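You operate a simulated robot arm through the tools that you are given. There is no shell and no other tool.

You are at the controls of a simulated robot arm. One attempt, no reset.

TASK
Put the socks from the counter into the divided tray in pairs; leave the odd yellow one.
Fine: both grey socks in the yellow cell, both striped socks in the blue cell.

Only the result counts: the job must be done as asked and must still hold three seconds after the hand-in. Knocking over, shifting, dropping, spilling or breaking anything else fails it.

THE ROBOT
A 7-joint arm with a two-finger gripper, fixed in place. Base frame: the origin is at the foot of the arm, x ahead of it, y to its left, z up; the work surface is at about z = 0.91. Units: m, degrees, N and s.
With the tool pointing down near the work surface it reaches from about 0.34 to 0.72 m from the base axis. Its first joint turns from -66.0 to 66.0 degrees. Payload 2.45 kg.
The tool frame sits at the grasp point between the pads (the TCP): z along the fingers, y along the line on which they close. The tips reach 0.026 m beyond it. Largest opening 0.096 m; the body of the gripper starts 0.069 m behind the TCP.
Orientation is that of the tool frame in the base frame, as a unit quaternion [w, x, y, z]. With the fingers straight down and closing along the base's y, the tool's x points along the base's -x, its y along +y and its z along -z.

THE INTERFACE
- The arm moves only by the tool jog_arm. Its argument "commands" is a list of rows, each a list of 6 numbers: the shift along the tool's x, y, z in m, then the turn, a rotation vector about the tool's x, y, z in degrees. In form: [[x, y, z, ax, ay, az], ...]. A call has 1 to 20 rows; each row is the pose to reach, as a shift and turn from the pose commanded when the call began, along the tool's axes at that moment. "hand" is the finger opening in m, from 0 to 0.096, set as the call begins (left out, the last holds). A row lasts 0.2 s, in which the tool goes at most 0.05 m and 8.6 degrees; a call with a longer step from one row to the next is refused whole, and so is a gripper value outside its range. Where a pose cannot be reached the arm comes as near as it can. A force on the tool above 40 N (or 10 N above the force at the start of the call, whichever is more), or a blocked arm, ends the call early, and 0.2 s more pass. The fingers move at their own pace and stop on an object; they squeeze with about 29 N. The grip force told is the motor's: it shows also when the fingers shut on nothing. Time passes only in rows, and 0.2 s behind the last, so rows that repeat a pose let the fingers close. It gives the time, the measured TCP pose, the force on the tool (base axes), the opening and the grip force at its end, in the units of the frame above (readings bear some noise), with the torque about the TCP (base axes, N m) and any sound that the robot's microphone picked up.
- Cameras (640 x 400 px; columns grow to the right, rows downward): "scene" is fixed at [0.1721, -0.4015, 1.4141]; the picture's right is [0.68, -0.73, 0.00], its down [-0.48, -0.44, -0.76] and it looks along [0.56, 0.52, -0.65] (base axes); focal length 302 px, centre (320, 200). "wrist" rides on the gripper at [0.082, 0.003, -0.098] in the tool frame; the picture's right is [-0.04, 1.00, 0.00], its down [-0.73, -0.03, -0.68] and it looks along [-0.68, -0.03, 0.73] (tool axes); focal length 256 px, centre (320, 200). There is no depth. A picture from a camera that has moved, and an enlarged one, comes with that camera's place and axes in the base frame and with its lens.
- grab_frame(camera): a new picture of that camera. The clock stands still meanwhile.
- zoom(camera, box): a new picture of the part [left, top, right, bottom] of that camera's present view, enlarged. The clock stands still meanwhile.
- sign_off(): hands the job in; it is judged then, once.

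Places have to be worked out from the pictures, the camera data and where the tool is seen. Open the gripper and draw the arm clear of the work before you hand the job in, unless the task says otherwise.

The tools are called after "Emit:" by a JSON object that holds its "fn" and its "kwargs". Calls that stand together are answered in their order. jog_arm: Moves the arm, as the interface text tells. Its arguments: {"type":"object","properties":{"commands":{"type":"array","items":{"type":"array","items":{"type":"number"}}},"hand":{"type":"number"}},"required":["commands"]} The other tools are called the same way: grab_frame (camera) takes a picture; zoom (camera, box) takes an enlarged picture of a part of a camera's view; sign_off () hands the job in.

At the start:

```text
t: 0.0
ee_pos: [0.4452, -0.1353, 1.2035]
tcp_rot: [0.0, 0.0, 1.0, 0.0]
ft_force: [-0.3, 0.4, 0.1]
wrist_torque: [0.02, 0.0, 0.0]
finger_gap: 0.0959
gripper_force: 0.0
```

scene: 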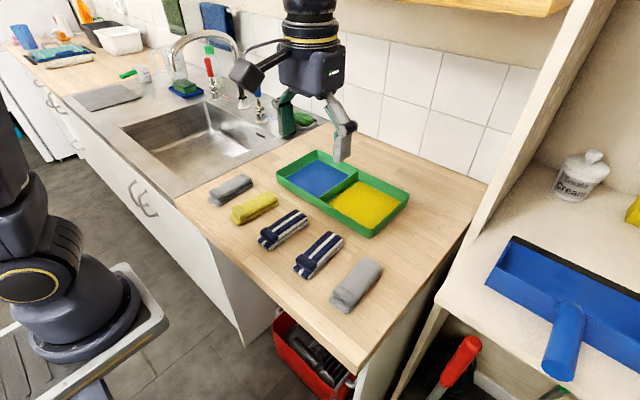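
wrist: 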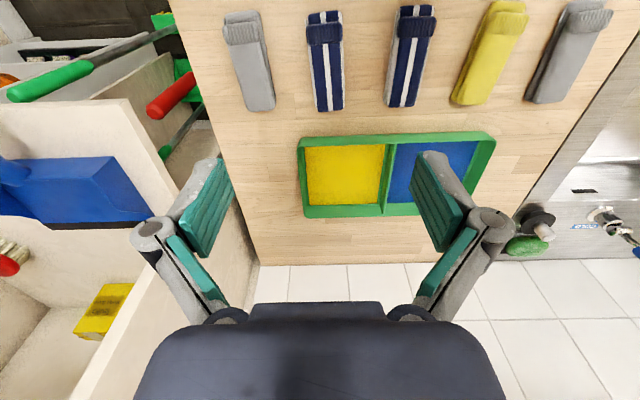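

The pictures show five socks in a row along base y at about x = 0.46, with the tray behind them at about x = 0.66. I'll zoom in on the socks and the tray from both cameras to measure them before I move.

Emit:
{"fn": "zoom", "kwargs": {"camera": "wrist", "box": [200, 0, 420, 138]}}

Emit:
{"fn": "zoom", "kwargs": {"camera": "wrist", "box": [400, 0, 620, 138]}}

Emit:
{"fn": "zoom", "kwargs": {"camera": "wrist", "box": [280, 110, 520, 260]}}

Emit:
{"fn": "zoom", "kwargs": {"camera": "scene", "box": [190, 140, 420, 320]}}

```text
2.90 times, centred on (310, 69) of wrist
camera zoom: at [0.3633, -0.1312, 1.3], right [0.04, 1.0, 0.0], down [0.73, -0.03, 0.68], along [0.68, -0.03, -0.73], focal length 742 px, centre (349, 580)
```

zoom: 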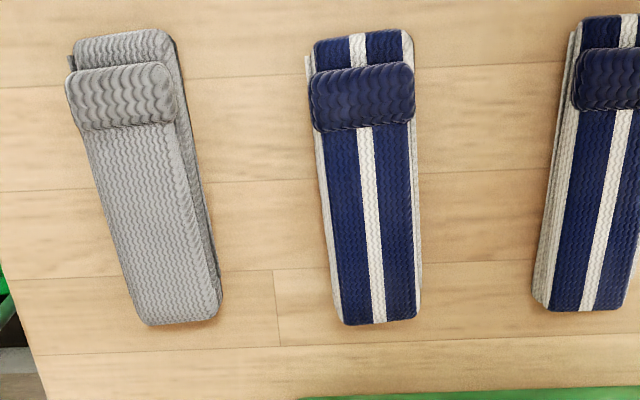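

```text
2.90 times, centred on (510, 69) of wrist
camera zoom: at [0.3633, -0.1312, 1.3], right [0.04, 1.0, 0.0], down [0.73, -0.03, 0.68], along [0.68, -0.03, -0.73], focal length 742 px, centre (-231, 580)
```

zoom: 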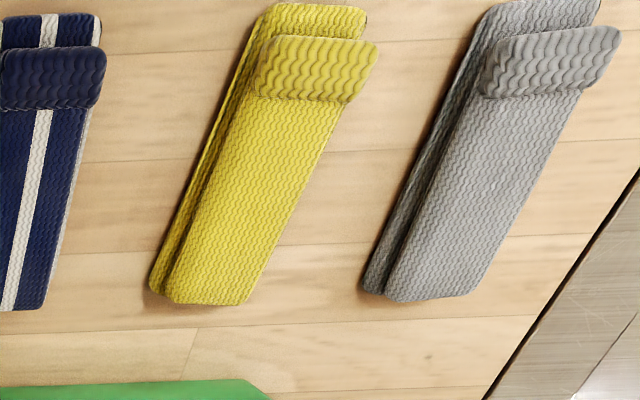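

```text
2.67 times, centred on (400, 185) of wrist
camera zoom: at [0.3633, -0.1312, 1.3], right [0.04, 1.0, 0.0], down [0.73, -0.03, 0.68], along [0.68, -0.03, -0.73], focal length 683 px, centre (107, 240)
```

zoom: 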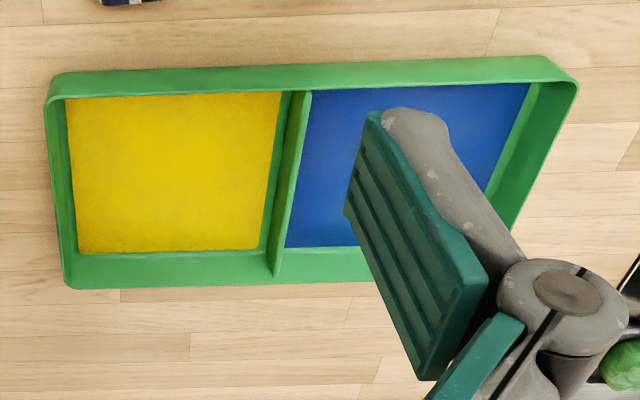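

```text
2.22 times, centred on (305, 230) of scene
camera zoom: at [0.1721, -0.4015, 1.4141], right [0.68, -0.73, 0.0], down [-0.48, -0.44, -0.76], along [0.56, 0.52, -0.65], focal length 671 px, centre (353, 133)
```

zoom: 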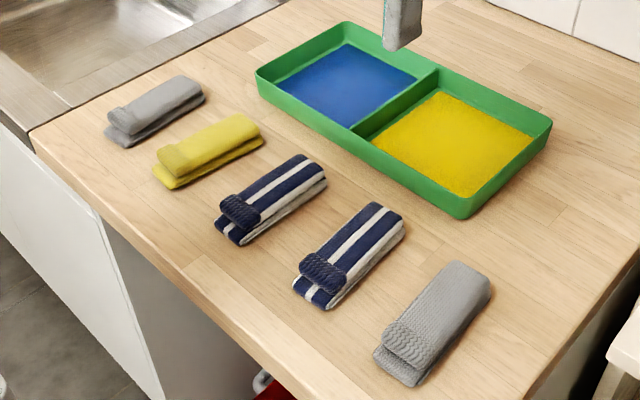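

Both cameras agree on these places:

| Item | x | y | Yaw |
|---|---|---|---|
| Right grey sock | 0.461 | -0.225 | about 3° |
| Striped sock 1 | 0.465 | -0.126 | – |
| Striped sock 2 | 0.462 | -0.022 | – |
| Left grey sock | 0.466 | 0.182 | about 7° |
| Yellow cell (inner) | 0.575 to 0.735 | -0.169 to -0.028 | – |
| Blue cell (inner) | 0.575 to 0.735 | -0.02 to 0.128 | – |

The tray rim is at about z = 0.945. First I move above the right grey sock, to z = 1.03.

Emit:
{"fn": "jog_arm", "kwargs": {"commands": [[-0.003, -0.018, 0.035, 0, 0, -0.6], [-0.006, -0.036, 0.07, 0, 0, -1.2], [-0.009, -0.054, 0.105, 0, 0, -1.8], [-0.013, -0.072, 0.14, 0, 0, -2.4], [-0.016, -0.09, 0.1735, 0, 0, -3], [-0.016, -0.09, 0.1735, 0, 0, -3]], "hand": 0.08}}

```text
t: 1.4
ee_pos: [0.4634, -0.2262, 1.0286]
tcp_rot: [0.0, -0.027, 1.0, 0.0]
ft_force: [-0.7, -0.3, -0.3]
wrist_torque: [0.01, 0.02, 0.0]
finger_gap: 0.08
gripper_force: 0.1
```

The arm is at (0.463, -0.226, 1.029). I'll look from both cameras to check the line-up before I go down.

Emit:
{"fn": "grab_frame", "kwargs": {"camera": "wrist"}}

Emit:
{"fn": "zoom", "kwargs": {"camera": "scene", "box": [250, 150, 450, 325]}}

```text
taken
camera wrist: at [0.3801, -0.2266, 1.1261], right [-0.01, 1.0, 0.0], down [0.73, 0.01, 0.68], along [0.68, 0.01, -0.73], focal length 256 px, centre (320, 200)
```

wrist: 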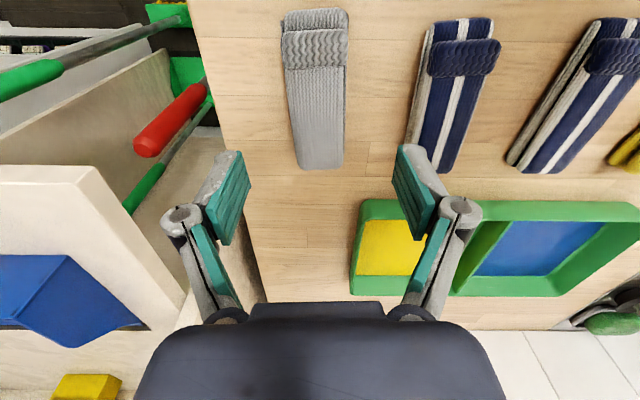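

```text
2.29 times, centred on (350, 238) of scene
camera zoom: at [0.1721, -0.4015, 1.4141], right [0.68, -0.73, 0.0], down [-0.48, -0.44, -0.76], along [0.56, 0.52, -0.65], focal length 690 px, centre (251, 114)
```

zoom: 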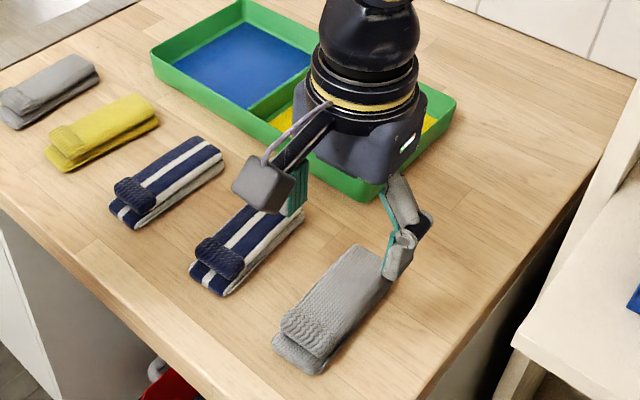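

The fingers straddle the grey sock, centred at about (0.458, -0.226) and roughly 4 cm wide. I go down to about z = 0.941, which puts the tips about 5 mm above the counter.

Emit:
{"fn": "jog_arm", "kwargs": {"commands": [[0.001, 0, 0.03, 0, 0, 0], [0.003, 0, 0.055, 0, 0, 0], [0.004, 0, 0.073, 0, 0, 0], [0.004, 0, 0.083, 0, 0, 0], [0.004, 0, 0.088, 0, 0, 0], [0.004, 0, 0.088, 0, 0, 0]]}}

```text
t: 2.8
ee_pos: [0.4574, -0.227, 0.9412]
tcp_rot: [0.0, -0.026, 1.0, 0.0]
ft_force: [-0.5, -0.7, 0.1]
wrist_torque: [0.02, 0.01, 0.04]
finger_gap: 0.0799
gripper_force: 0.1
```

No contact on the way down, and the TCP is at z = 0.941. Now I close the fingers on the sock and hold the pose.

Emit:
{"fn": "jog_arm", "kwargs": {"commands": [[0, 0, 0, 0, 0, 0], [0, 0, 0, 0, 0, 0], [0, 0, 0, 0, 0, 0], [0, 0, 0, 0, 0, 0], [0, 0, 0, 0, 0, 0]], "hand": 0.01}}

Emit:
{"fn": "zoom", "kwargs": {"camera": "scene", "box": [250, 150, 450, 325]}}

```text
t: 4.0
ee_pos: [0.4578, -0.2258, 0.9425]
tcp_rot: [0.0, -0.026, 1.0, 0.0]
ft_force: [0.0, 0.2, 2.7]
wrist_torque: [-0.08, -0.01, -0.03]
finger_gap: 0.0438
gripper_force: 29.1
```

```text
2.29 times, centred on (350, 238) of scene
camera zoom: at [0.172, -0.4014, 1.4141], right [0.68, -0.73, 0.0], down [-0.48, -0.44, -0.76], along [0.56, 0.52, -0.65], focal length 690 px, centre (251, 114)
```

zoom: 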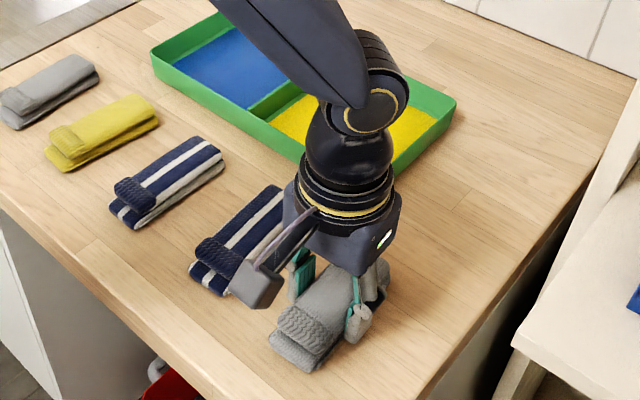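

The fingers stopped at 0.044 m with 29 N, so the sock is gripped. I lift it straight up by 0.11 m.

Emit:
{"fn": "jog_arm", "kwargs": {"commands": [[0, 0, -0.01, 0, 0, 0], [0, 0, -0.03, 0, 0, 0], [0, 0, -0.06, 0, 0, 0], [0, 0, -0.09, 0, 0, 0], [0, 0, -0.11, 0, 0, 0], [0, 0, -0.11, 0, 0, 0]]}}

Emit:
{"fn": "grab_frame", "kwargs": {"camera": "scene"}}

Emit:
{"fn": "grab_frame", "kwargs": {"camera": "wrist"}}

```text
t: 5.4
ee_pos: [0.4566, -0.2262, 1.0518]
tcp_rot: [0.0, -0.027, 1.0, 0.0]
ft_force: [-0.1, 0.4, -1.0]
wrist_torque: [0.0, -0.01, 0.03]
finger_gap: 0.0437
gripper_force: 29.4
```

```text
taken
```

scene: 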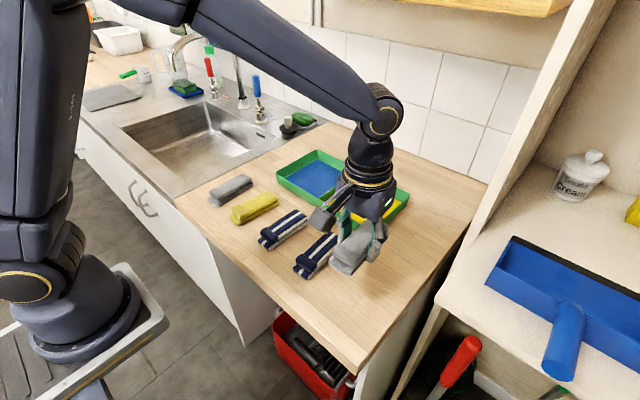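

```text
taken
camera wrist: at [0.3749, -0.2259, 1.1484], right [-0.01, 1.0, 0.0], down [0.73, 0.01, 0.68], along [0.68, 0.01, -0.73], focal length 256 px, centre (320, 200)
```

wrist: 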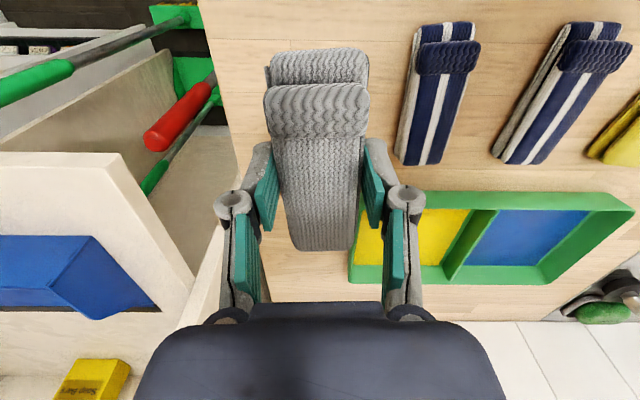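

The sock is held level and centred in the grip. I carry it at z = 1.05 to above the right half of the yellow cell, at (0.655, -0.129), and turn it back to zero yaw.

Emit:
{"fn": "jog_arm", "kwargs": {"commands": [[-0.02, 0.0086, 0, 0, 0, 0.5], [-0.055, 0.0235, 0, 0, 0, 1], [-0.095, 0.0405, 0, 0, 0, 1.5], [-0.135, 0.0575, 0, 0, 0, 2], [-0.175, 0.0745, 0, 0, 0, 2.5], [-0.2026, 0.086, 0, 0, 0, 3], [-0.2026, 0.086, 0, 0, 0, 3]]}}

Emit:
{"fn": "grab_frame", "kwargs": {"camera": "wrist"}}

Emit:
{"fn": "zoom", "kwargs": {"camera": "scene", "box": [240, 100, 440, 260]}}

```text
t: 7.0
ee_pos: [0.656, -0.1301, 1.0515]
tcp_rot: [0.0, 0.0, 1.0, 0.0]
ft_force: [1.2, 1.0, 0.3]
wrist_torque: [-0.04, 0.0, 0.0]
finger_gap: 0.0438
gripper_force: 28.5
```

```text
taken
camera wrist: at [0.5738, -0.1251, 1.1488], right [0.04, 1.0, 0.0], down [0.73, -0.03, 0.68], along [0.68, -0.03, -0.73], focal length 256 px, centre (320, 200)
```

wrist: 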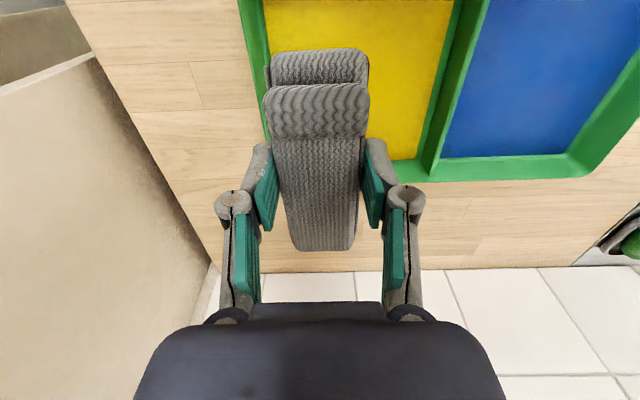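

```text
2.50 times, centred on (340, 180) of scene
camera zoom: at [0.1721, -0.4014, 1.4141], right [0.68, -0.73, 0.0], down [-0.48, -0.44, -0.76], along [0.56, 0.52, -0.65], focal length 755 px, centre (270, 250)
```

zoom: 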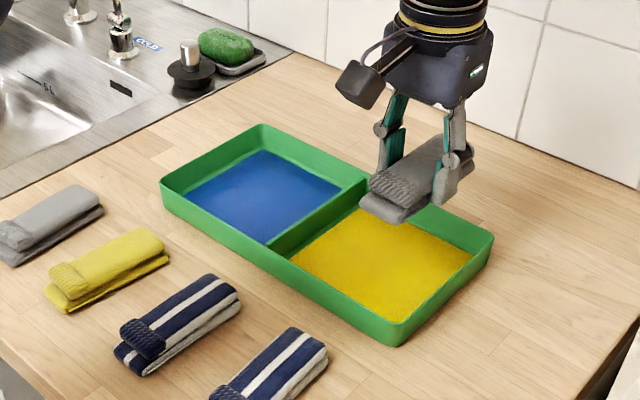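

The sock is over the yellow cell, clear of the divider and in line with the walls: low-y wall at about y = -0.171, far wall at x = 0.734. I go down to z = 0.950 so the sock hangs just above the tray floor.

Emit:
{"fn": "jog_arm", "kwargs": {"commands": [[0, 0, 0.03, 0, 0, 0], [0, 0, 0.06, 0, 0, 0], [0, 0, 0.08, 0, 0, 0], [0, 0, 0.092, 0, 0, 0], [0, 0, 0.099, 0, 0, 0], [0, 0, 0.102, 0, 0, 0], [0, 0, 0.102, 0, 0, 0]]}}

Emit:
{"fn": "grab_frame", "kwargs": {"camera": "wrist"}}

Emit:
{"fn": "zoom", "kwargs": {"camera": "scene", "box": [240, 100, 440, 260]}}

```text
t: 8.6
ee_pos: [0.6535, -0.1299, 0.95]
tcp_rot: [0.001, 0.0, 1.0, 0.0]
ft_force: [-0.2, 0.9, 0.4]
wrist_torque: [0.01, 0.01, 0.0]
finger_gap: 0.0439
gripper_force: 29.5
```

```text
taken
camera wrist: at [0.5728, -0.1253, 1.0465], right [0.04, 1.0, 0.0], down [0.73, -0.03, 0.68], along [0.68, -0.03, -0.73], focal length 256 px, centre (320, 200)
```

wrist: 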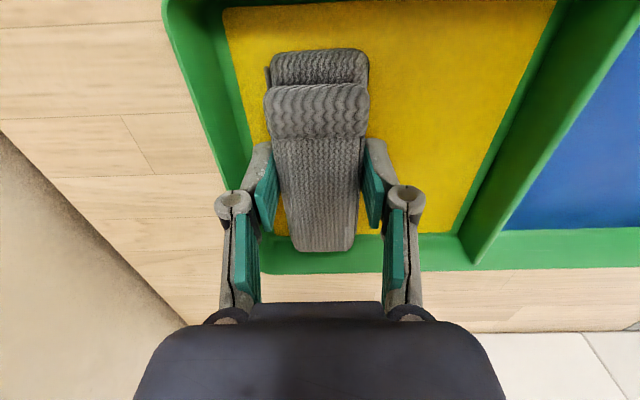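

```text
2.50 times, centred on (340, 180) of scene
camera zoom: at [0.1721, -0.4015, 1.4141], right [0.68, -0.73, 0.0], down [-0.48, -0.44, -0.76], along [0.56, 0.52, -0.65], focal length 755 px, centre (270, 250)
```

zoom: 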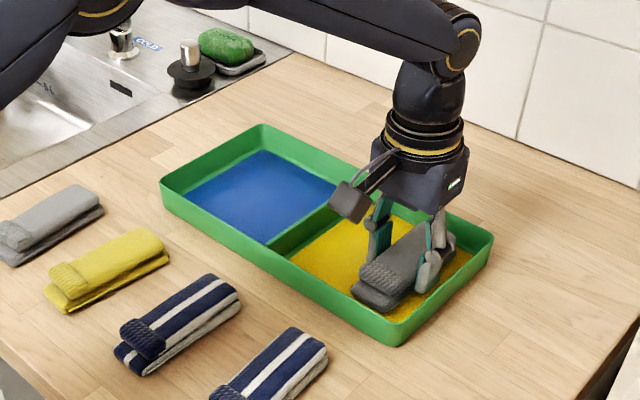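

The sock sits inside the yellow cell with room on all sides and no contact. I open only slightly, to 0.052, to let it go without touching the wall.

Emit:
{"fn": "jog_arm", "kwargs": {"commands": [[0, 0, 0, 0, 0, 0], [0, 0, 0, 0, 0, 0], [0, 0, 0, 0, 0, 0]], "hand": 0.052}}

Emit:
{"fn": "grab_frame", "kwargs": {"camera": "wrist"}}

```text
t: 9.4
ee_pos: [0.6533, -0.1291, 0.9496]
tcp_rot: [0.0, 0.001, 1.0, 0.0]
ft_force: [-0.3, 0.2, -0.6]
wrist_torque: [-0.01, 0.0, -0.03]
finger_gap: 0.0519
gripper_force: 0.0
```

```text
taken
camera wrist: at [0.5729, -0.1253, 1.0466], right [0.04, 1.0, 0.0], down [0.73, -0.03, 0.68], along [0.68, -0.03, -0.73], focal length 256 px, centre (320, 200)
```

wrist: 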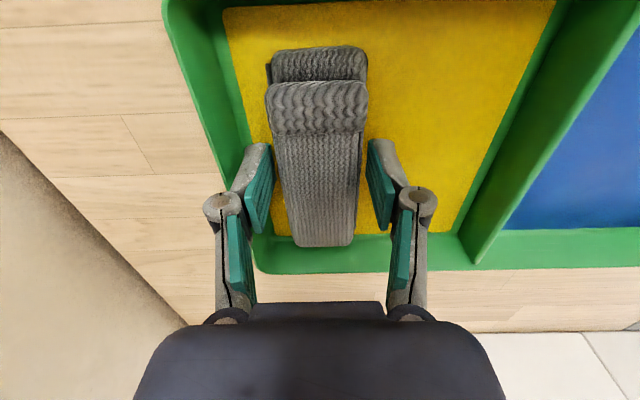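

The sock dropped cleanly and the fingers are clear of it. I lift straight up, then travel high to above the left grey sock at about (0.465, 0.182), turning to 7° of yaw.

Emit:
{"fn": "jog_arm", "kwargs": {"commands": [[0, 0, -0.015, 0, 0, 0], [0, 0, -0.045, 0, 0, 0], [0, 0, -0.085, 0, 0, 0], [0, 0, -0.12, 0, 0, 0], [0.012, 0.02, -0.12, 0, 0, 0], [0.035, 0.057, -0.12, 0, 0, -1], [0.06, 0.098, -0.12, 0, 0, -2], [0.085, 0.139, -0.12, 0, 0, -3], [0.11, 0.18, -0.12, 0, 0, -4], [0.135, 0.221, -0.12, 0, 0, -5], [0.16, 0.262, -0.12, 0, 0, -6], [0.18, 0.295, -0.12, 0, 0, -7], [0.19, 0.311, -0.12, 0, 0, -7], [0.19, 0.311, -0.1, 0, 0, -7], [0.19, 0.311, -0.1, 0, 0, -7]], "hand": 0.052}}

Emit:
{"fn": "grab_frame", "kwargs": {"camera": "wrist"}}

Emit:
{"fn": "grab_frame", "kwargs": {"camera": "scene"}}

```text
t: 12.6
ee_pos: [0.4658, 0.1815, 1.0507]
tcp_rot: [-0.001, -0.062, 0.998, -0.001]
ft_force: [-0.9, -0.3, 0.5]
wrist_torque: [0.0, 0.02, 0.03]
finger_gap: 0.0519
gripper_force: 0.1
```

```text
taken
camera wrist: at [0.384, 0.1761, 1.1462], right [-0.08, 1.0, 0.0], down [0.73, 0.06, 0.68], along [0.68, 0.06, -0.73], focal length 256 px, centre (320, 200)
```

wrist: 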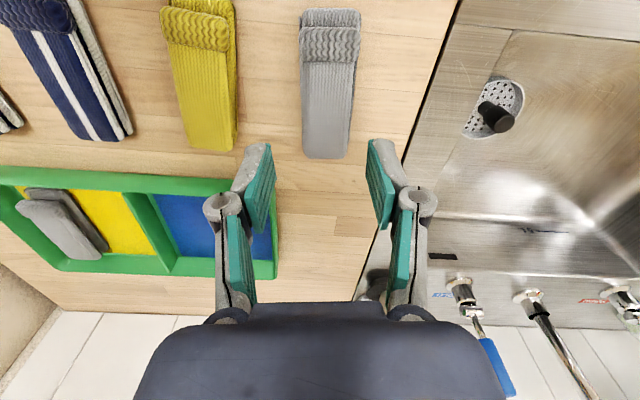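

```text
taken
```

scene: 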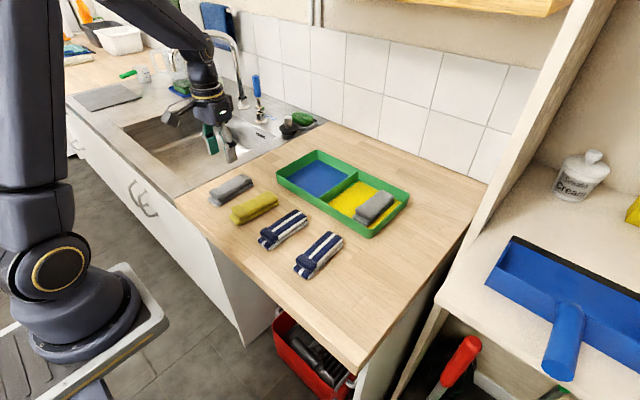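

From close up, the left grey sock is centred at about (0.463, 0.190) with about 4° of yaw. I correct the position and yaw, open to 0.07 and go down to z = 0.942. The yellow sock's edge at about y = 0.117 stays clear.

Emit:
{"fn": "jog_arm", "kwargs": {"commands": [[0.001, 0.0082, 0, 0, 0, 3], [0.001, 0.0082, 0.02, 0, 0, 3], [0.001, 0.0082, 0.04, 0, 0, 3]], "hand": 0.072}}

Emit:
{"fn": "grab_frame", "kwargs": {"camera": "wrist"}}

```text
t: 13.4
ee_pos: [0.4636, 0.1912, 1.0094]
tcp_rot: [0.0, -0.034, 0.999, 0.0]
ft_force: [0.0, -0.2, -0.3]
wrist_torque: [-0.02, -0.03, 0.03]
finger_gap: 0.072
gripper_force: 0.1
```

```text
taken
camera wrist: at [0.3814, 0.1888, 1.1058], right [-0.03, 1.0, 0.0], down [0.73, 0.02, 0.68], along [0.68, 0.02, -0.73], focal length 256 px, centre (320, 200)
```

wrist: 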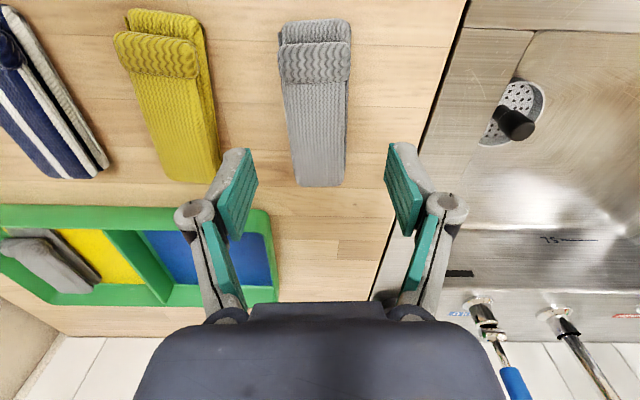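

The sock lines up between the fingers just as the first one did. I go down the remaining 0.068 m and then close on it.

Emit:
{"fn": "jog_arm", "kwargs": {"commands": [[0, 0, 0.025, 0, 0, 0], [0, 0, 0.045, 0, 0, 0], [0, 0, 0.06, 0, 0, 0], [0, 0, 0.068, 0, 0, 0], [0, 0, 0.068, 0, 0, 0]]}}

Emit:
{"fn": "jog_arm", "kwargs": {"commands": [[0, 0, 0, 0, 0, 0], [0, 0, 0, 0, 0, 0], [0, 0, 0, 0, 0, 0], [0, 0, 0, 0, 0, 0], [0, 0, 0, 0, 0, 0]], "hand": 0.01}}

```text
t: 14.6
ee_pos: [0.4631, 0.1895, 0.9415]
tcp_rot: [-0.001, -0.035, 0.999, -0.001]
ft_force: [-0.1, -0.6, 0.4]
wrist_torque: [0.05, 0.0, -0.04]
finger_gap: 0.0721
gripper_force: 0.0
```

```text
t: 15.8
ee_pos: [0.464, 0.1908, 0.9406]
tcp_rot: [0.0, -0.035, 0.999, 0.0]
ft_force: [-0.4, -1.0, 2.1]
wrist_torque: [-0.04, 0.04, 0.01]
finger_gap: 0.0436
gripper_force: 28.6
```

The second grey sock is gripped (gap 0.0436, 29 N). I lift it 0.128 m and carry it high to above the left half of the yellow cell, at about (0.655, -0.066), turning back to zero yaw.

Emit:
{"fn": "jog_arm", "kwargs": {"commands": [[0, 0, -0.015, 0, 0, 0], [0, 0, -0.045, 0, 0, 0], [0, 0, -0.085, 0, 0, 0], [0, 0, -0.118, 0, 0, 0], [-0.008, -0.0124, -0.128, 0, 0, 0], [-0.028, -0.0433, -0.128, 0, 0, 1], [-0.05, -0.0774, -0.128, 0, 0, 1.5], [-0.073, -0.113, -0.128, 0, 0, 2], [-0.096, -0.1486, -0.128, 0, 0, 2.5], [-0.119, -0.1842, -0.128, 0, 0, 3], [-0.142, -0.2198, -0.128, 0, 0, 3.5], [-0.162, -0.2507, -0.128, 0, 0, 4], [-0.1737, -0.2688, -0.128, 0, 0, 4], [-0.1737, -0.2688, -0.128, 0, 0, 4]]}}

Emit:
{"fn": "grab_frame", "kwargs": {"camera": "wrist"}}

Emit:
{"fn": "zoom", "kwargs": {"camera": "scene", "box": [240, 100, 440, 260]}}

```text
t: 18.8
ee_pos: [0.6544, -0.0657, 1.0698]
tcp_rot: [0.001, 0.0, 1.0, 0.0]
ft_force: [0.7, -0.1, -0.7]
wrist_torque: [-0.01, 0.03, 0.01]
finger_gap: 0.0438
gripper_force: 29.0
```

```text
taken
camera wrist: at [0.5718, -0.0615, 1.1666], right [0.04, 1.0, 0.0], down [0.73, -0.03, 0.68], along [0.68, -0.03, -0.73], focal length 256 px, centre (320, 200)
```

wrist: 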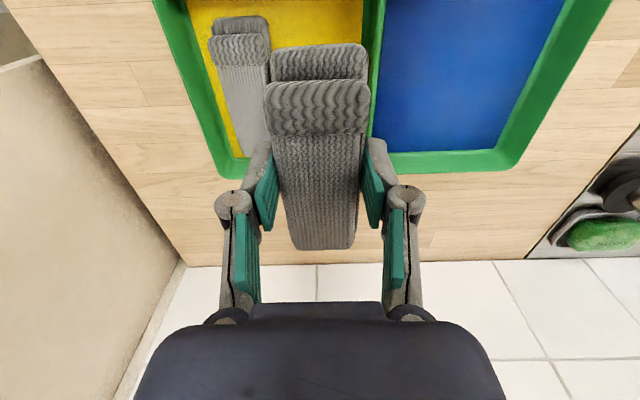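

```text
2.50 times, centred on (340, 180) of scene
camera zoom: at [0.1721, -0.4015, 1.4141], right [0.68, -0.73, 0.0], down [-0.48, -0.44, -0.76], along [0.56, 0.52, -0.65], focal length 755 px, centre (270, 250)
```

zoom: 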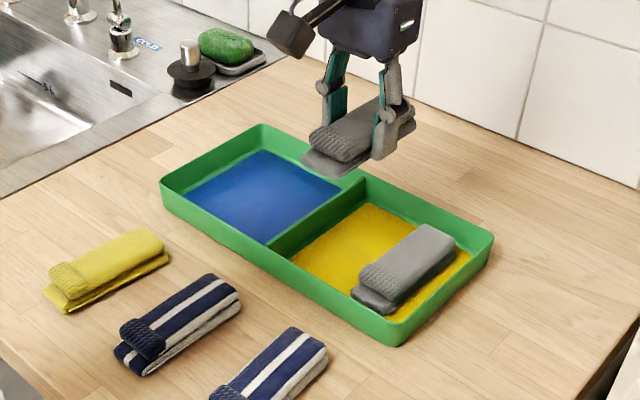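

The first sock's edge is at about y = -0.105 and the divider at -0.028, so I centre the second sock at y = -0.068 and lower it to z = 0.950.

Emit:
{"fn": "jog_arm", "kwargs": {"commands": [[0, -0.002, 0.03, 0, 0, 0], [0, -0.002, 0.06, 0, 0, 0], [0, -0.002, 0.08, 0, 0, 0]]}}

Emit:
{"fn": "grab_frame", "kwargs": {"camera": "wrist"}}

Emit:
{"fn": "zoom", "kwargs": {"camera": "scene", "box": [280, 140, 420, 250]}}

```text
t: 19.6
ee_pos: [0.6547, -0.0678, 0.9885]
tcp_rot: [0.0, 0.0, 1.0, 0.0]
ft_force: [0.4, -0.3, -1.3]
wrist_torque: [0.02, -0.05, -0.01]
finger_gap: 0.0435
gripper_force: 28.9
```

```text
taken
camera wrist: at [0.5732, -0.0631, 1.0861], right [0.04, 1.0, 0.0], down [0.73, -0.03, 0.68], along [0.68, -0.03, -0.73], focal length 256 px, centre (320, 200)
```

wrist: 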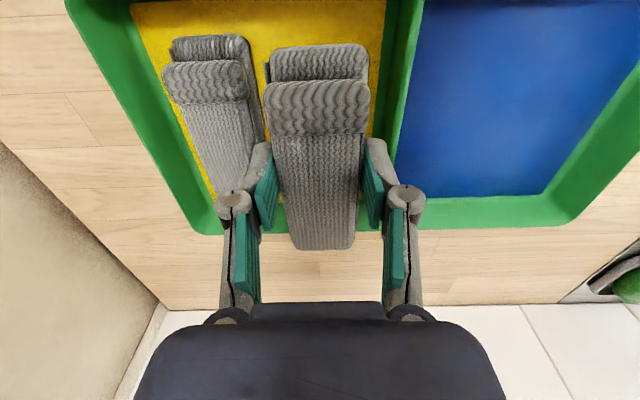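

```text
3.64 times, centred on (350, 195) of scene
camera zoom: at [0.1721, -0.4015, 1.4141], right [0.68, -0.73, 0.0], down [-0.48, -0.44, -0.76], along [0.56, 0.52, -0.65], focal length 1098 px, centre (211, 218)
```

zoom: 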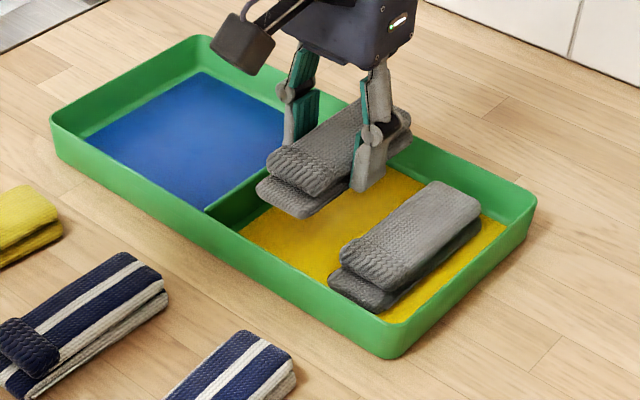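

The view shows clear gaps to the first sock and the divider. I lower the remaining 0.04 m slowly.

Emit:
{"fn": "jog_arm", "kwargs": {"commands": [[0, 0, 0.012, 0, 0, 0], [0, 0, 0.022, 0, 0, 0], [0, 0, 0.031, 0, 0, 0], [0, 0, 0.037, 0, 0, 0], [0, 0, 0.04, 0, 0, 0], [0, 0, 0.04, 0, 0, 0]]}}

Emit:
{"fn": "grab_frame", "kwargs": {"camera": "wrist"}}

```text
t: 21.0
ee_pos: [0.6551, -0.0677, 0.9491]
tcp_rot: [0.0, 0.0, 1.0, 0.0]
ft_force: [0.0, -0.5, -0.1]
wrist_torque: [0.03, -0.01, -0.02]
finger_gap: 0.0437
gripper_force: 29.0
```

```text
taken
camera wrist: at [0.5734, -0.0639, 1.0461], right [0.04, 1.0, 0.0], down [0.73, -0.03, 0.68], along [0.68, -0.03, -0.73], focal length 256 px, centre (320, 200)
```

wrist: 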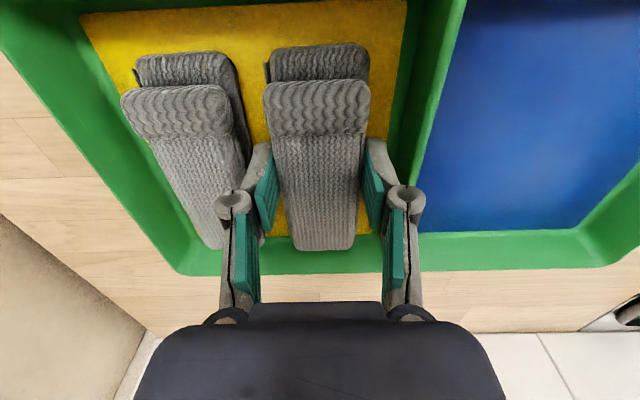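

No contact forces, and the second grey sock lies next to the first. I open slightly, to 0.051, to release it.

Emit:
{"fn": "jog_arm", "kwargs": {"commands": [[0, 0, 0, 0, 0, 0], [0, 0, 0, 0, 0, 0], [0, 0, 0, 0, 0, 0]], "hand": 0.051}}

Emit:
{"fn": "grab_frame", "kwargs": {"camera": "wrist"}}

```text
t: 21.8
ee_pos: [0.6551, -0.0689, 0.9499]
tcp_rot: [0.0, 0.0, 1.0, 0.0]
ft_force: [0.3, -0.4, 0.1]
wrist_torque: [-0.02, 0.02, -0.03]
finger_gap: 0.0509
gripper_force: 0.1
```

```text
taken
camera wrist: at [0.5734, -0.0639, 1.0462], right [0.04, 1.0, 0.0], down [0.73, -0.03, 0.68], along [0.68, -0.03, -0.73], focal length 256 px, centre (320, 200)
```

wrist: 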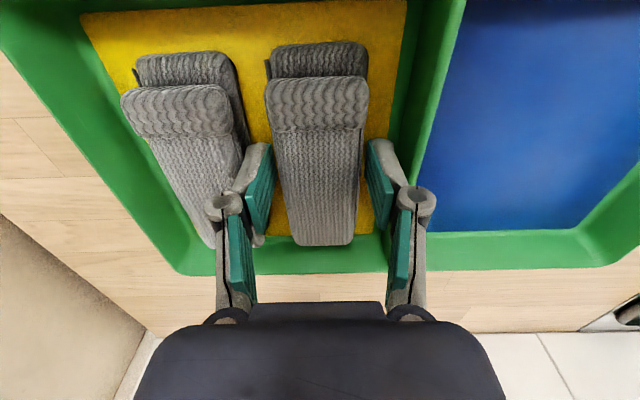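

The sock was released cleanly. I lift straight up and move to above the second striped sock, around (0.462, -0.02).

Emit:
{"fn": "jog_arm", "kwargs": {"commands": [[0, 0, -0.012, 0, 0, 0], [0, 0, -0.04, 0, 0, 0], [0, 0, -0.08, 0, 0, 0], [0, 0, -0.115, 0, 0, 0], [0.015, 0.0037, -0.12, 0, 0, 0], [0.05, 0.0124, -0.12, 0, 0, 0], [0.09, 0.0224, -0.12, 0, 0, 0], [0.13, 0.0323, -0.12, 0, 0, 0], [0.17, 0.0423, -0.12, 0, 0, 0], [0.193, 0.048, -0.11, 0, 0, 0], [0.193, 0.048, -0.1, 0, 0, 0], [0.193, 0.048, -0.1, 0, 0, 0]], "hand": 0.051}}

Emit:
{"fn": "grab_frame", "kwargs": {"camera": "wrist"}}

Emit:
{"fn": "grab_frame", "kwargs": {"camera": "scene"}}

```text
t: 24.4
ee_pos: [0.4614, -0.02, 1.0501]
tcp_rot: [0.0, 0.0, 1.0, 0.001]
ft_force: [0.2, 0.3, -1.0]
wrist_torque: [-0.02, -0.02, -0.02]
finger_gap: 0.051
gripper_force: 0.1
```

```text
taken
camera wrist: at [0.3797, -0.0162, 1.1467], right [0.04, 1.0, 0.0], down [0.73, -0.03, 0.68], along [0.68, -0.03, -0.73], focal length 256 px, centre (320, 200)
```

wrist: 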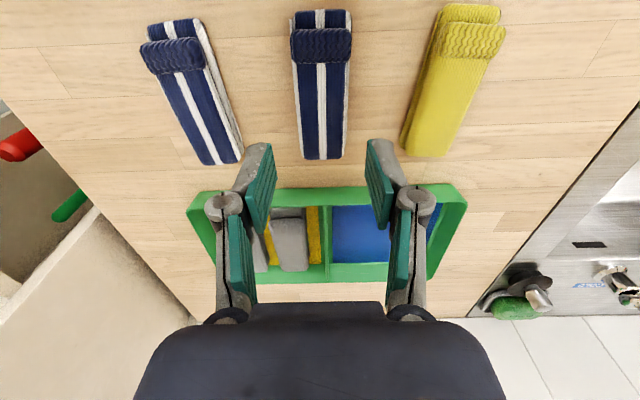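

```text
taken
```

scene: 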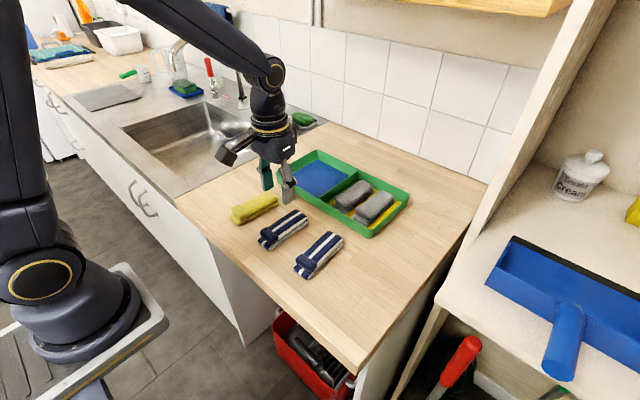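

The striped sock is well aligned, centred at about (0.461, -0.018) with about zero yaw. I open to 0.072, shift 1.5 mm and go down to z = 0.942.

Emit:
{"fn": "jog_arm", "kwargs": {"commands": [[0, 0.0015, 0.01, 0, 0, 0], [0, 0.0015, 0.035, 0, 0, 0], [0, 0.0015, 0.065, 0, 0, 0], [0, 0.0015, 0.088, 0, 0, 0], [0, 0.0015, 0.102, 0, 0, 0], [0, 0.0015, 0.108, 0, 0, 0], [0, 0.0015, 0.108, 0, 0, 0]], "hand": 0.072}}

Emit:
{"fn": "grab_frame", "kwargs": {"camera": "wrist"}}

```text
t: 26.0
ee_pos: [0.4621, -0.0187, 0.9402]
tcp_rot: [0.0, 0.0, 1.0, 0.0]
ft_force: [0.4, -0.3, 0.0]
wrist_torque: [0.01, 0.0, -0.01]
finger_gap: 0.0722
gripper_force: 0.0
```

```text
taken
camera wrist: at [0.3804, -0.0146, 1.0379], right [0.04, 1.0, 0.0], down [0.73, -0.03, 0.68], along [0.68, -0.03, -0.73], focal length 256 px, centre (320, 200)
```

wrist: 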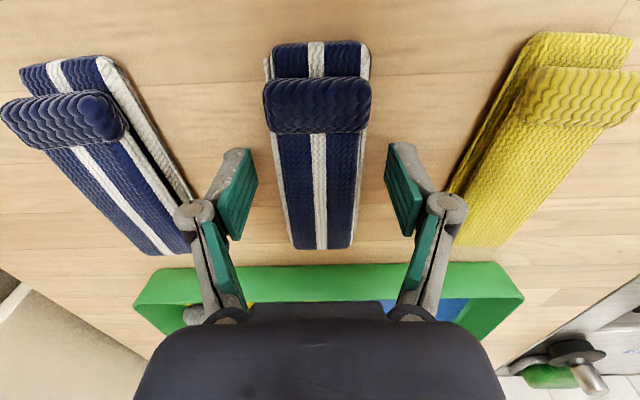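

The sock is centred between the fingers and the neighbours are clear. I close the fingers to grip it.

Emit:
{"fn": "jog_arm", "kwargs": {"commands": [[0, 0, 0, 0, 0, 0], [0, 0, 0, 0, 0, 0], [0, 0, 0, 0, 0, 0], [0, 0, 0, 0, 0, 0], [0, 0, 0, 0, 0, 0]], "hand": 0.01}}

```text
t: 27.2
ee_pos: [0.4625, -0.0195, 0.9409]
tcp_rot: [0.0, 0.001, 1.0, 0.0]
ft_force: [0.4, 0.2, 2.5]
wrist_torque: [-0.03, 0.02, -0.07]
finger_gap: 0.0438
gripper_force: 28.8
```

The striped sock is gripped (0.0438, 29 N). I lift and carry it to above the left half of the blue cell, around (0.655, 0.087).

Emit:
{"fn": "jog_arm", "kwargs": {"commands": [[0, 0, -0.015, 0, 0, 0], [0, 0, -0.045, 0, 0, 0], [0, 0, -0.085, 0, 0, 0], [0, 0, -0.118, 0, 0, 0], [-0.012, 0.0066, -0.128, 0, 0, 0], [-0.043, 0.0235, -0.128, 0, 0, 0], [-0.078, 0.0426, -0.128, 0, 0, 0], [-0.113, 0.0618, -0.128, 0, 0, 0], [-0.148, 0.0809, -0.128, 0, 0, 0], [-0.18, 0.0984, -0.128, 0, 0, 0], [-0.193, 0.1055, -0.128, 0, 0, 0], [-0.193, 0.1055, -0.128, 0, 0, 0]]}}

Emit:
{"fn": "grab_frame", "kwargs": {"camera": "wrist"}}

Emit:
{"fn": "zoom", "kwargs": {"camera": "scene", "box": [240, 100, 440, 260]}}

```text
t: 29.8
ee_pos: [0.6555, 0.0871, 1.0699]
tcp_rot: [0.0, 0.0, 1.0, 0.0]
ft_force: [0.1, 1.0, -1.2]
wrist_torque: [0.03, -0.01, 0.0]
finger_gap: 0.0438
gripper_force: 29.0
```

```text
taken
camera wrist: at [0.5736, 0.0911, 1.1669], right [0.04, 1.0, 0.0], down [0.73, -0.03, 0.68], along [0.68, -0.03, -0.73], focal length 256 px, centre (320, 200)
```

wrist: 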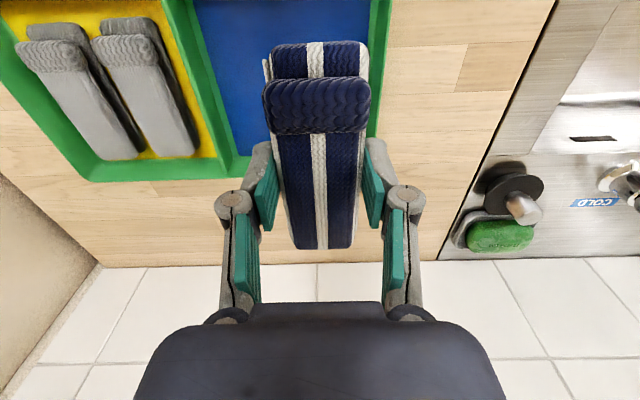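

```text
2.50 times, centred on (340, 180) of scene
camera zoom: at [0.1721, -0.4014, 1.4141], right [0.68, -0.73, 0.0], down [-0.48, -0.44, -0.76], along [0.56, 0.52, -0.65], focal length 755 px, centre (270, 250)
```

zoom: 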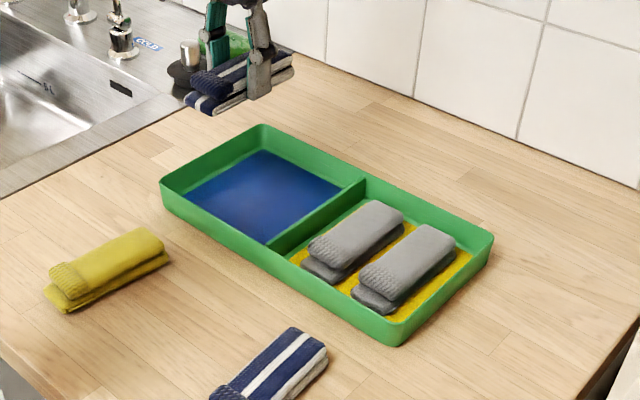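

I check the left wall of the blue cell in an enlarged view, so I can centre the sock safely away from it.

Emit:
{"fn": "zoom", "kwargs": {"camera": "wrist", "box": [180, 0, 420, 150]}}

```text
2.67 times, centred on (300, 75) of wrist
camera zoom: at [0.5736, 0.0911, 1.1669], right [0.04, 1.0, 0.0], down [0.73, -0.03, 0.68], along [0.68, -0.03, -0.73], focal length 683 px, centre (373, 533)
```

zoom: 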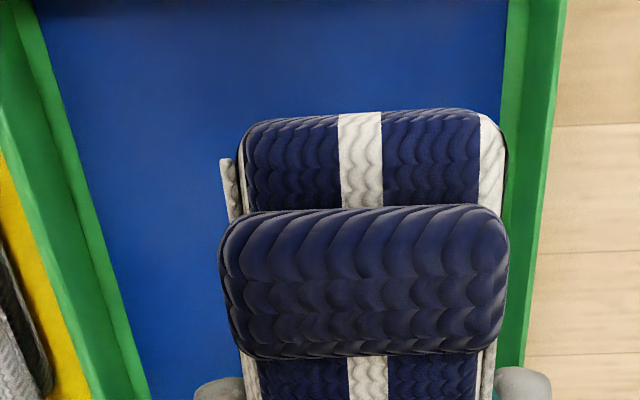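

The left wall's inner face is at about y = 0.130, and the divider's blue side at about -0.014. I put this sock at y = 0.089 and lower it to z = 0.950.

Emit:
{"fn": "jog_arm", "kwargs": {"commands": [[0, 0.002, 0.03, 0, 0, 0], [0, 0.002, 0.06, 0, 0, 0], [0, 0.002, 0.083, 0, 0, 0], [0, 0.002, 0.1, 0, 0, 0], [0, 0.002, 0.111, 0, 0, 0], [0, 0.002, 0.117, 0, 0, 0], [0, 0.002, 0.12, 0, 0, 0], [0, 0.002, 0.12, 0, 0, 0]]}}

Emit:
{"fn": "grab_frame", "kwargs": {"camera": "wrist"}}

Emit:
{"fn": "zoom", "kwargs": {"camera": "scene", "box": [240, 100, 440, 260]}}

```text
t: 31.6
ee_pos: [0.6562, 0.0888, 0.9503]
tcp_rot: [0.0, 0.0, 1.0, -0.001]
ft_force: [-0.1, 1.0, 0.2]
wrist_torque: [0.0, 0.0, 0.02]
finger_gap: 0.0437
gripper_force: 28.7
```

```text
taken
camera wrist: at [0.5735, 0.0929, 1.0463], right [0.04, 1.0, 0.0], down [0.73, -0.03, 0.68], along [0.68, -0.03, -0.73], focal length 256 px, centre (320, 200)
```

wrist: 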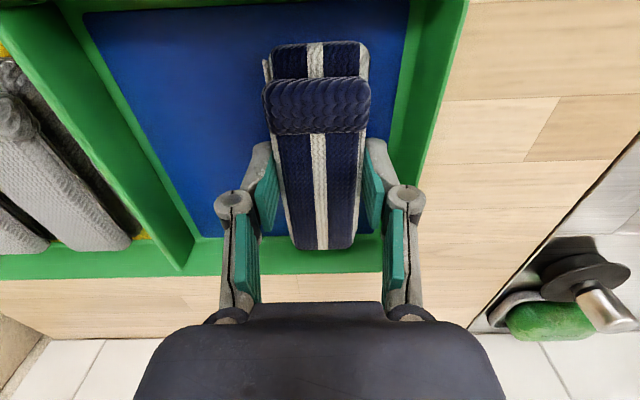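

```text
2.50 times, centred on (340, 180) of scene
camera zoom: at [0.1721, -0.4015, 1.4141], right [0.68, -0.73, 0.0], down [-0.48, -0.44, -0.76], along [0.56, 0.52, -0.65], focal length 755 px, centre (270, 250)
```

zoom: 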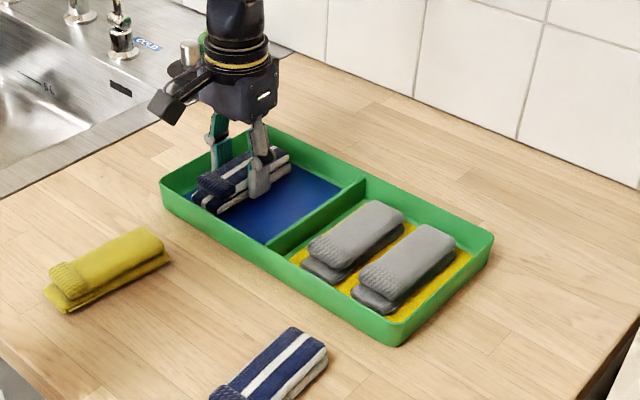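

The sock is inside the blue cell, parallel to the left wall, with no contact forces. I release it with a small opening.

Emit:
{"fn": "jog_arm", "kwargs": {"commands": [[0, 0, 0, 0, 0, 0], [0, 0, 0, 0, 0, 0], [0, 0, 0, 0, 0, 0]], "hand": 0.051}}

Emit:
{"fn": "grab_frame", "kwargs": {"camera": "wrist"}}

```text
t: 32.4
ee_pos: [0.6557, 0.0883, 0.9508]
tcp_rot: [-0.001, 0.0, 1.0, 0.0]
ft_force: [1.1, 1.1, 0.0]
wrist_torque: [0.0, 0.0, 0.0]
finger_gap: 0.0508
gripper_force: 0.0
```

```text
taken
camera wrist: at [0.5735, 0.0929, 1.0466], right [0.04, 1.0, 0.0], down [0.73, -0.03, 0.68], along [0.68, -0.03, -0.73], focal length 256 px, centre (320, 200)
```

wrist: 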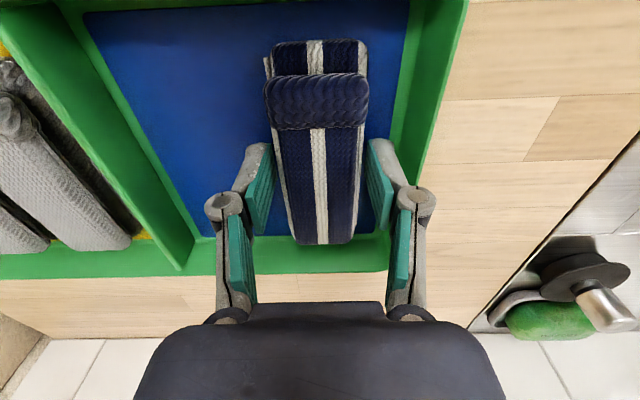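

The striped sock has settled in the blue cell. I lift off and travel to above the last striped sock, around (0.463, -0.124), with 3° of yaw.

Emit:
{"fn": "jog_arm", "kwargs": {"commands": [[0, 0, -0.012, 0, 0, 0], [0, 0, -0.04, 0, 0, 0], [0, 0, -0.08, 0, 0, 0], [0, 0, -0.115, 0, 0, 0], [0.012, -0.0133, -0.12, 0, 0, 0], [0.038, -0.0422, -0.12, 0, 0, -0.5], [0.066, -0.0732, -0.12, 0, 0, -1], [0.094, -0.1043, -0.12, 0, 0, -1.5], [0.122, -0.1353, -0.12, 0, 0, -2], [0.15, -0.1664, -0.12, 0, 0, -2.5], [0.178, -0.1975, -0.12, 0, 0, -3], [0.192, -0.213, -0.11, 0, 0, -3], [0.192, -0.213, -0.1, 0, 0, -3], [0.192, -0.213, -0.1, 0, 0, -3]], "hand": 0.051}}

Emit:
{"fn": "grab_frame", "kwargs": {"camera": "wrist"}}

Emit:
{"fn": "grab_frame", "kwargs": {"camera": "scene"}}

```text
t: 35.4
ee_pos: [0.4637, -0.1239, 1.0499]
tcp_rot: [0.0, -0.026, 1.0, 0.0]
ft_force: [0.6, -0.9, -0.3]
wrist_torque: [-0.02, 0.0, -0.02]
finger_gap: 0.0507
gripper_force: 0.0
```

```text
taken
camera wrist: at [0.381, -0.1234, 1.1465], right [-0.01, 1.0, 0.0], down [0.73, 0.01, 0.68], along [0.68, 0.01, -0.73], focal length 256 px, centre (320, 200)
```

wrist: 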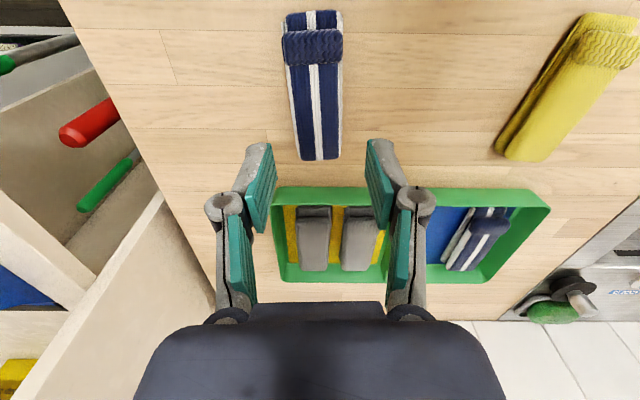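

```text
taken
```

scene: 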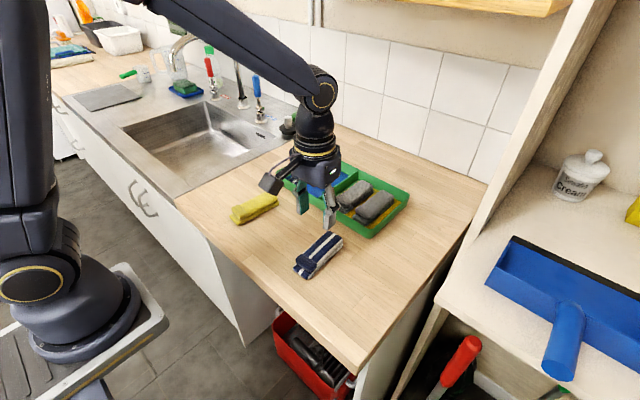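

The last striped sock is aligned with the fingers, centred at about (0.464, -0.125). I open to 0.072, shift 1.5 mm and go down to z = 0.942.

Emit:
{"fn": "jog_arm", "kwargs": {"commands": [[0, -0.0015, 0.01, 0, 0, 0], [0, -0.0015, 0.035, 0, 0, 0], [0, -0.0015, 0.065, 0, 0, 0], [0, -0.0015, 0.088, 0, 0, 0], [0, -0.0015, 0.102, 0, 0, 0], [0, -0.0015, 0.108, 0, 0, 0], [0, -0.0015, 0.108, 0, 0, 0]], "hand": 0.072}}

Emit:
{"fn": "grab_frame", "kwargs": {"camera": "wrist"}}

```text
t: 37.0
ee_pos: [0.4626, -0.1254, 0.9415]
tcp_rot: [0.0, -0.027, 1.0, 0.0]
ft_force: [0.7, -0.5, 0.3]
wrist_torque: [0.0, 0.01, -0.03]
finger_gap: 0.0719
gripper_force: 0.1
```

```text
taken
camera wrist: at [0.381, -0.125, 1.0387], right [-0.01, 1.0, 0.0], down [0.73, 0.01, 0.68], along [0.68, 0.01, -0.73], focal length 256 px, centre (320, 200)
```

wrist: 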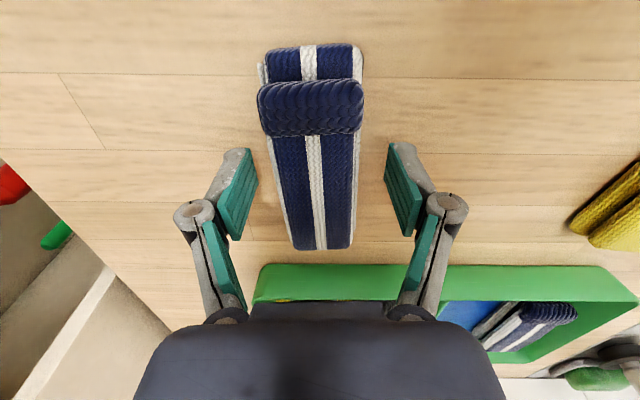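

The sock lies between the fingers, within a couple of millimetres and degrees of centre. I close to grip it.

Emit:
{"fn": "jog_arm", "kwargs": {"commands": [[0, -0.001, 0, 0, 0, -1], [0, -0.001, 0, 0, 0, -1], [0, -0.001, 0, 0, 0, -1], [0, -0.001, 0, 0, 0, -1], [0, -0.001, 0, 0, 0, -1]], "hand": 0.01}}

```text
t: 38.2
ee_pos: [0.464, -0.1267, 0.9424]
tcp_rot: [0.001, -0.034, 0.999, 0.0]
ft_force: [0.1, -0.8, 4.1]
wrist_torque: [-0.04, 0.03, -0.01]
finger_gap: 0.0438
gripper_force: 28.4
```

The sock is gripped. I lift and carry it to above the right half of the blue cell, around (0.655, 0.026), turning back to zero yaw.

Emit:
{"fn": "jog_arm", "kwargs": {"commands": [[0, 0, -0.015, 0, 0, 0], [0, 0, -0.045, 0, 0, 0], [0, 0, -0.085, 0, 0, 0], [0, 0, -0.118, 0, 0, 0], [-0.012, 0.0082, -0.128, 0, 0, 0], [-0.042, 0.0287, -0.128, 0, 0, 1], [-0.074, 0.0506, -0.128, 0, 0, 1.5], [-0.106, 0.0725, -0.128, 0, 0, 2], [-0.138, 0.0944, -0.128, 0, 0, 2.5], [-0.17, 0.1162, -0.128, 0, 0, 3.2], [-0.194, 0.1327, -0.128, 0, 0, 4], [-0.2021, 0.1382, -0.128, 0, 0, 4], [-0.2021, 0.1382, -0.128, 0, 0, 4]]}}

Emit:
{"fn": "grab_frame", "kwargs": {"camera": "wrist"}}

Emit:
{"fn": "zoom", "kwargs": {"camera": "wrist", "box": [220, 0, 460, 150]}}

Emit:
{"fn": "zoom", "kwargs": {"camera": "scene", "box": [240, 100, 440, 260]}}

```text
t: 41.0
ee_pos: [0.6554, 0.027, 1.0691]
tcp_rot: [0.0, 0.0, 1.0, 0.001]
ft_force: [0.3, 0.1, -0.2]
wrist_torque: [0.05, 0.01, 0.02]
finger_gap: 0.0437
gripper_force: 29.0
```

```text
taken
camera wrist: at [0.5727, 0.0304, 1.1668], right [0.04, 1.0, 0.0], down [0.73, -0.03, 0.68], along [0.68, -0.03, -0.73], focal length 256 px, centre (320, 200)
```

wrist: 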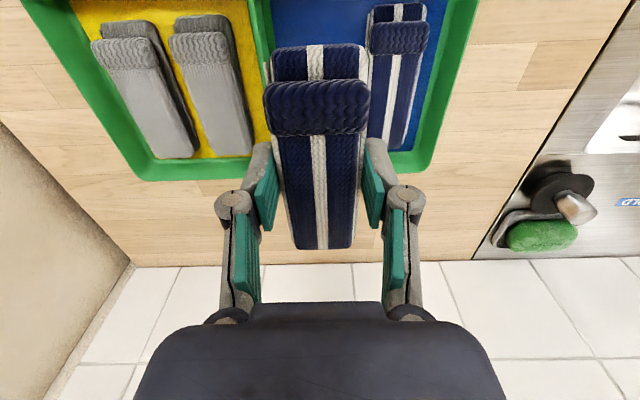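

```text
2.67 times, centred on (340, 75) of wrist
camera zoom: at [0.5727, 0.0304, 1.1668], right [0.04, 1.0, 0.0], down [0.73, -0.03, 0.68], along [0.68, -0.03, -0.73], focal length 683 px, centre (267, 533)
```

zoom: 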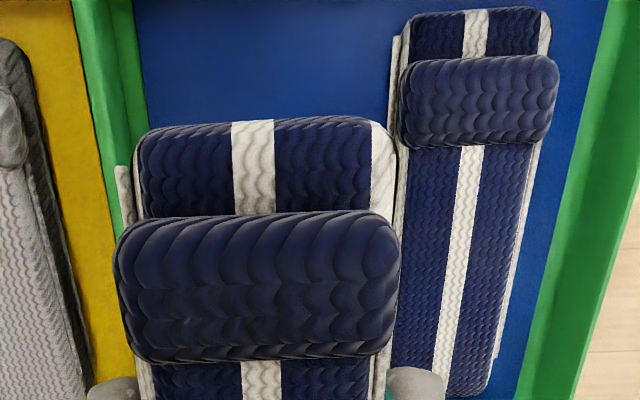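

```text
2.50 times, centred on (340, 180) of scene
camera zoom: at [0.1721, -0.4014, 1.4141], right [0.68, -0.73, 0.0], down [-0.48, -0.44, -0.76], along [0.56, 0.52, -0.65], focal length 755 px, centre (270, 250)
```

zoom: 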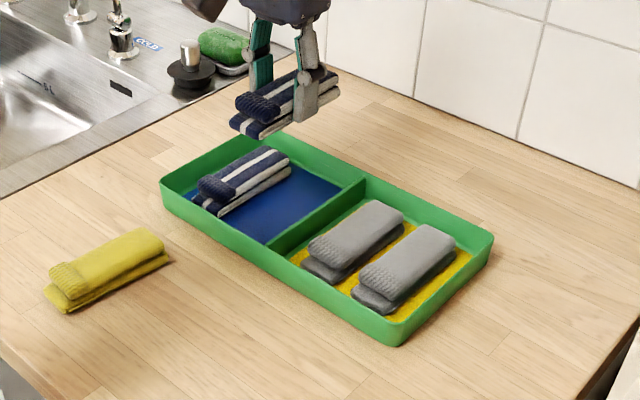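

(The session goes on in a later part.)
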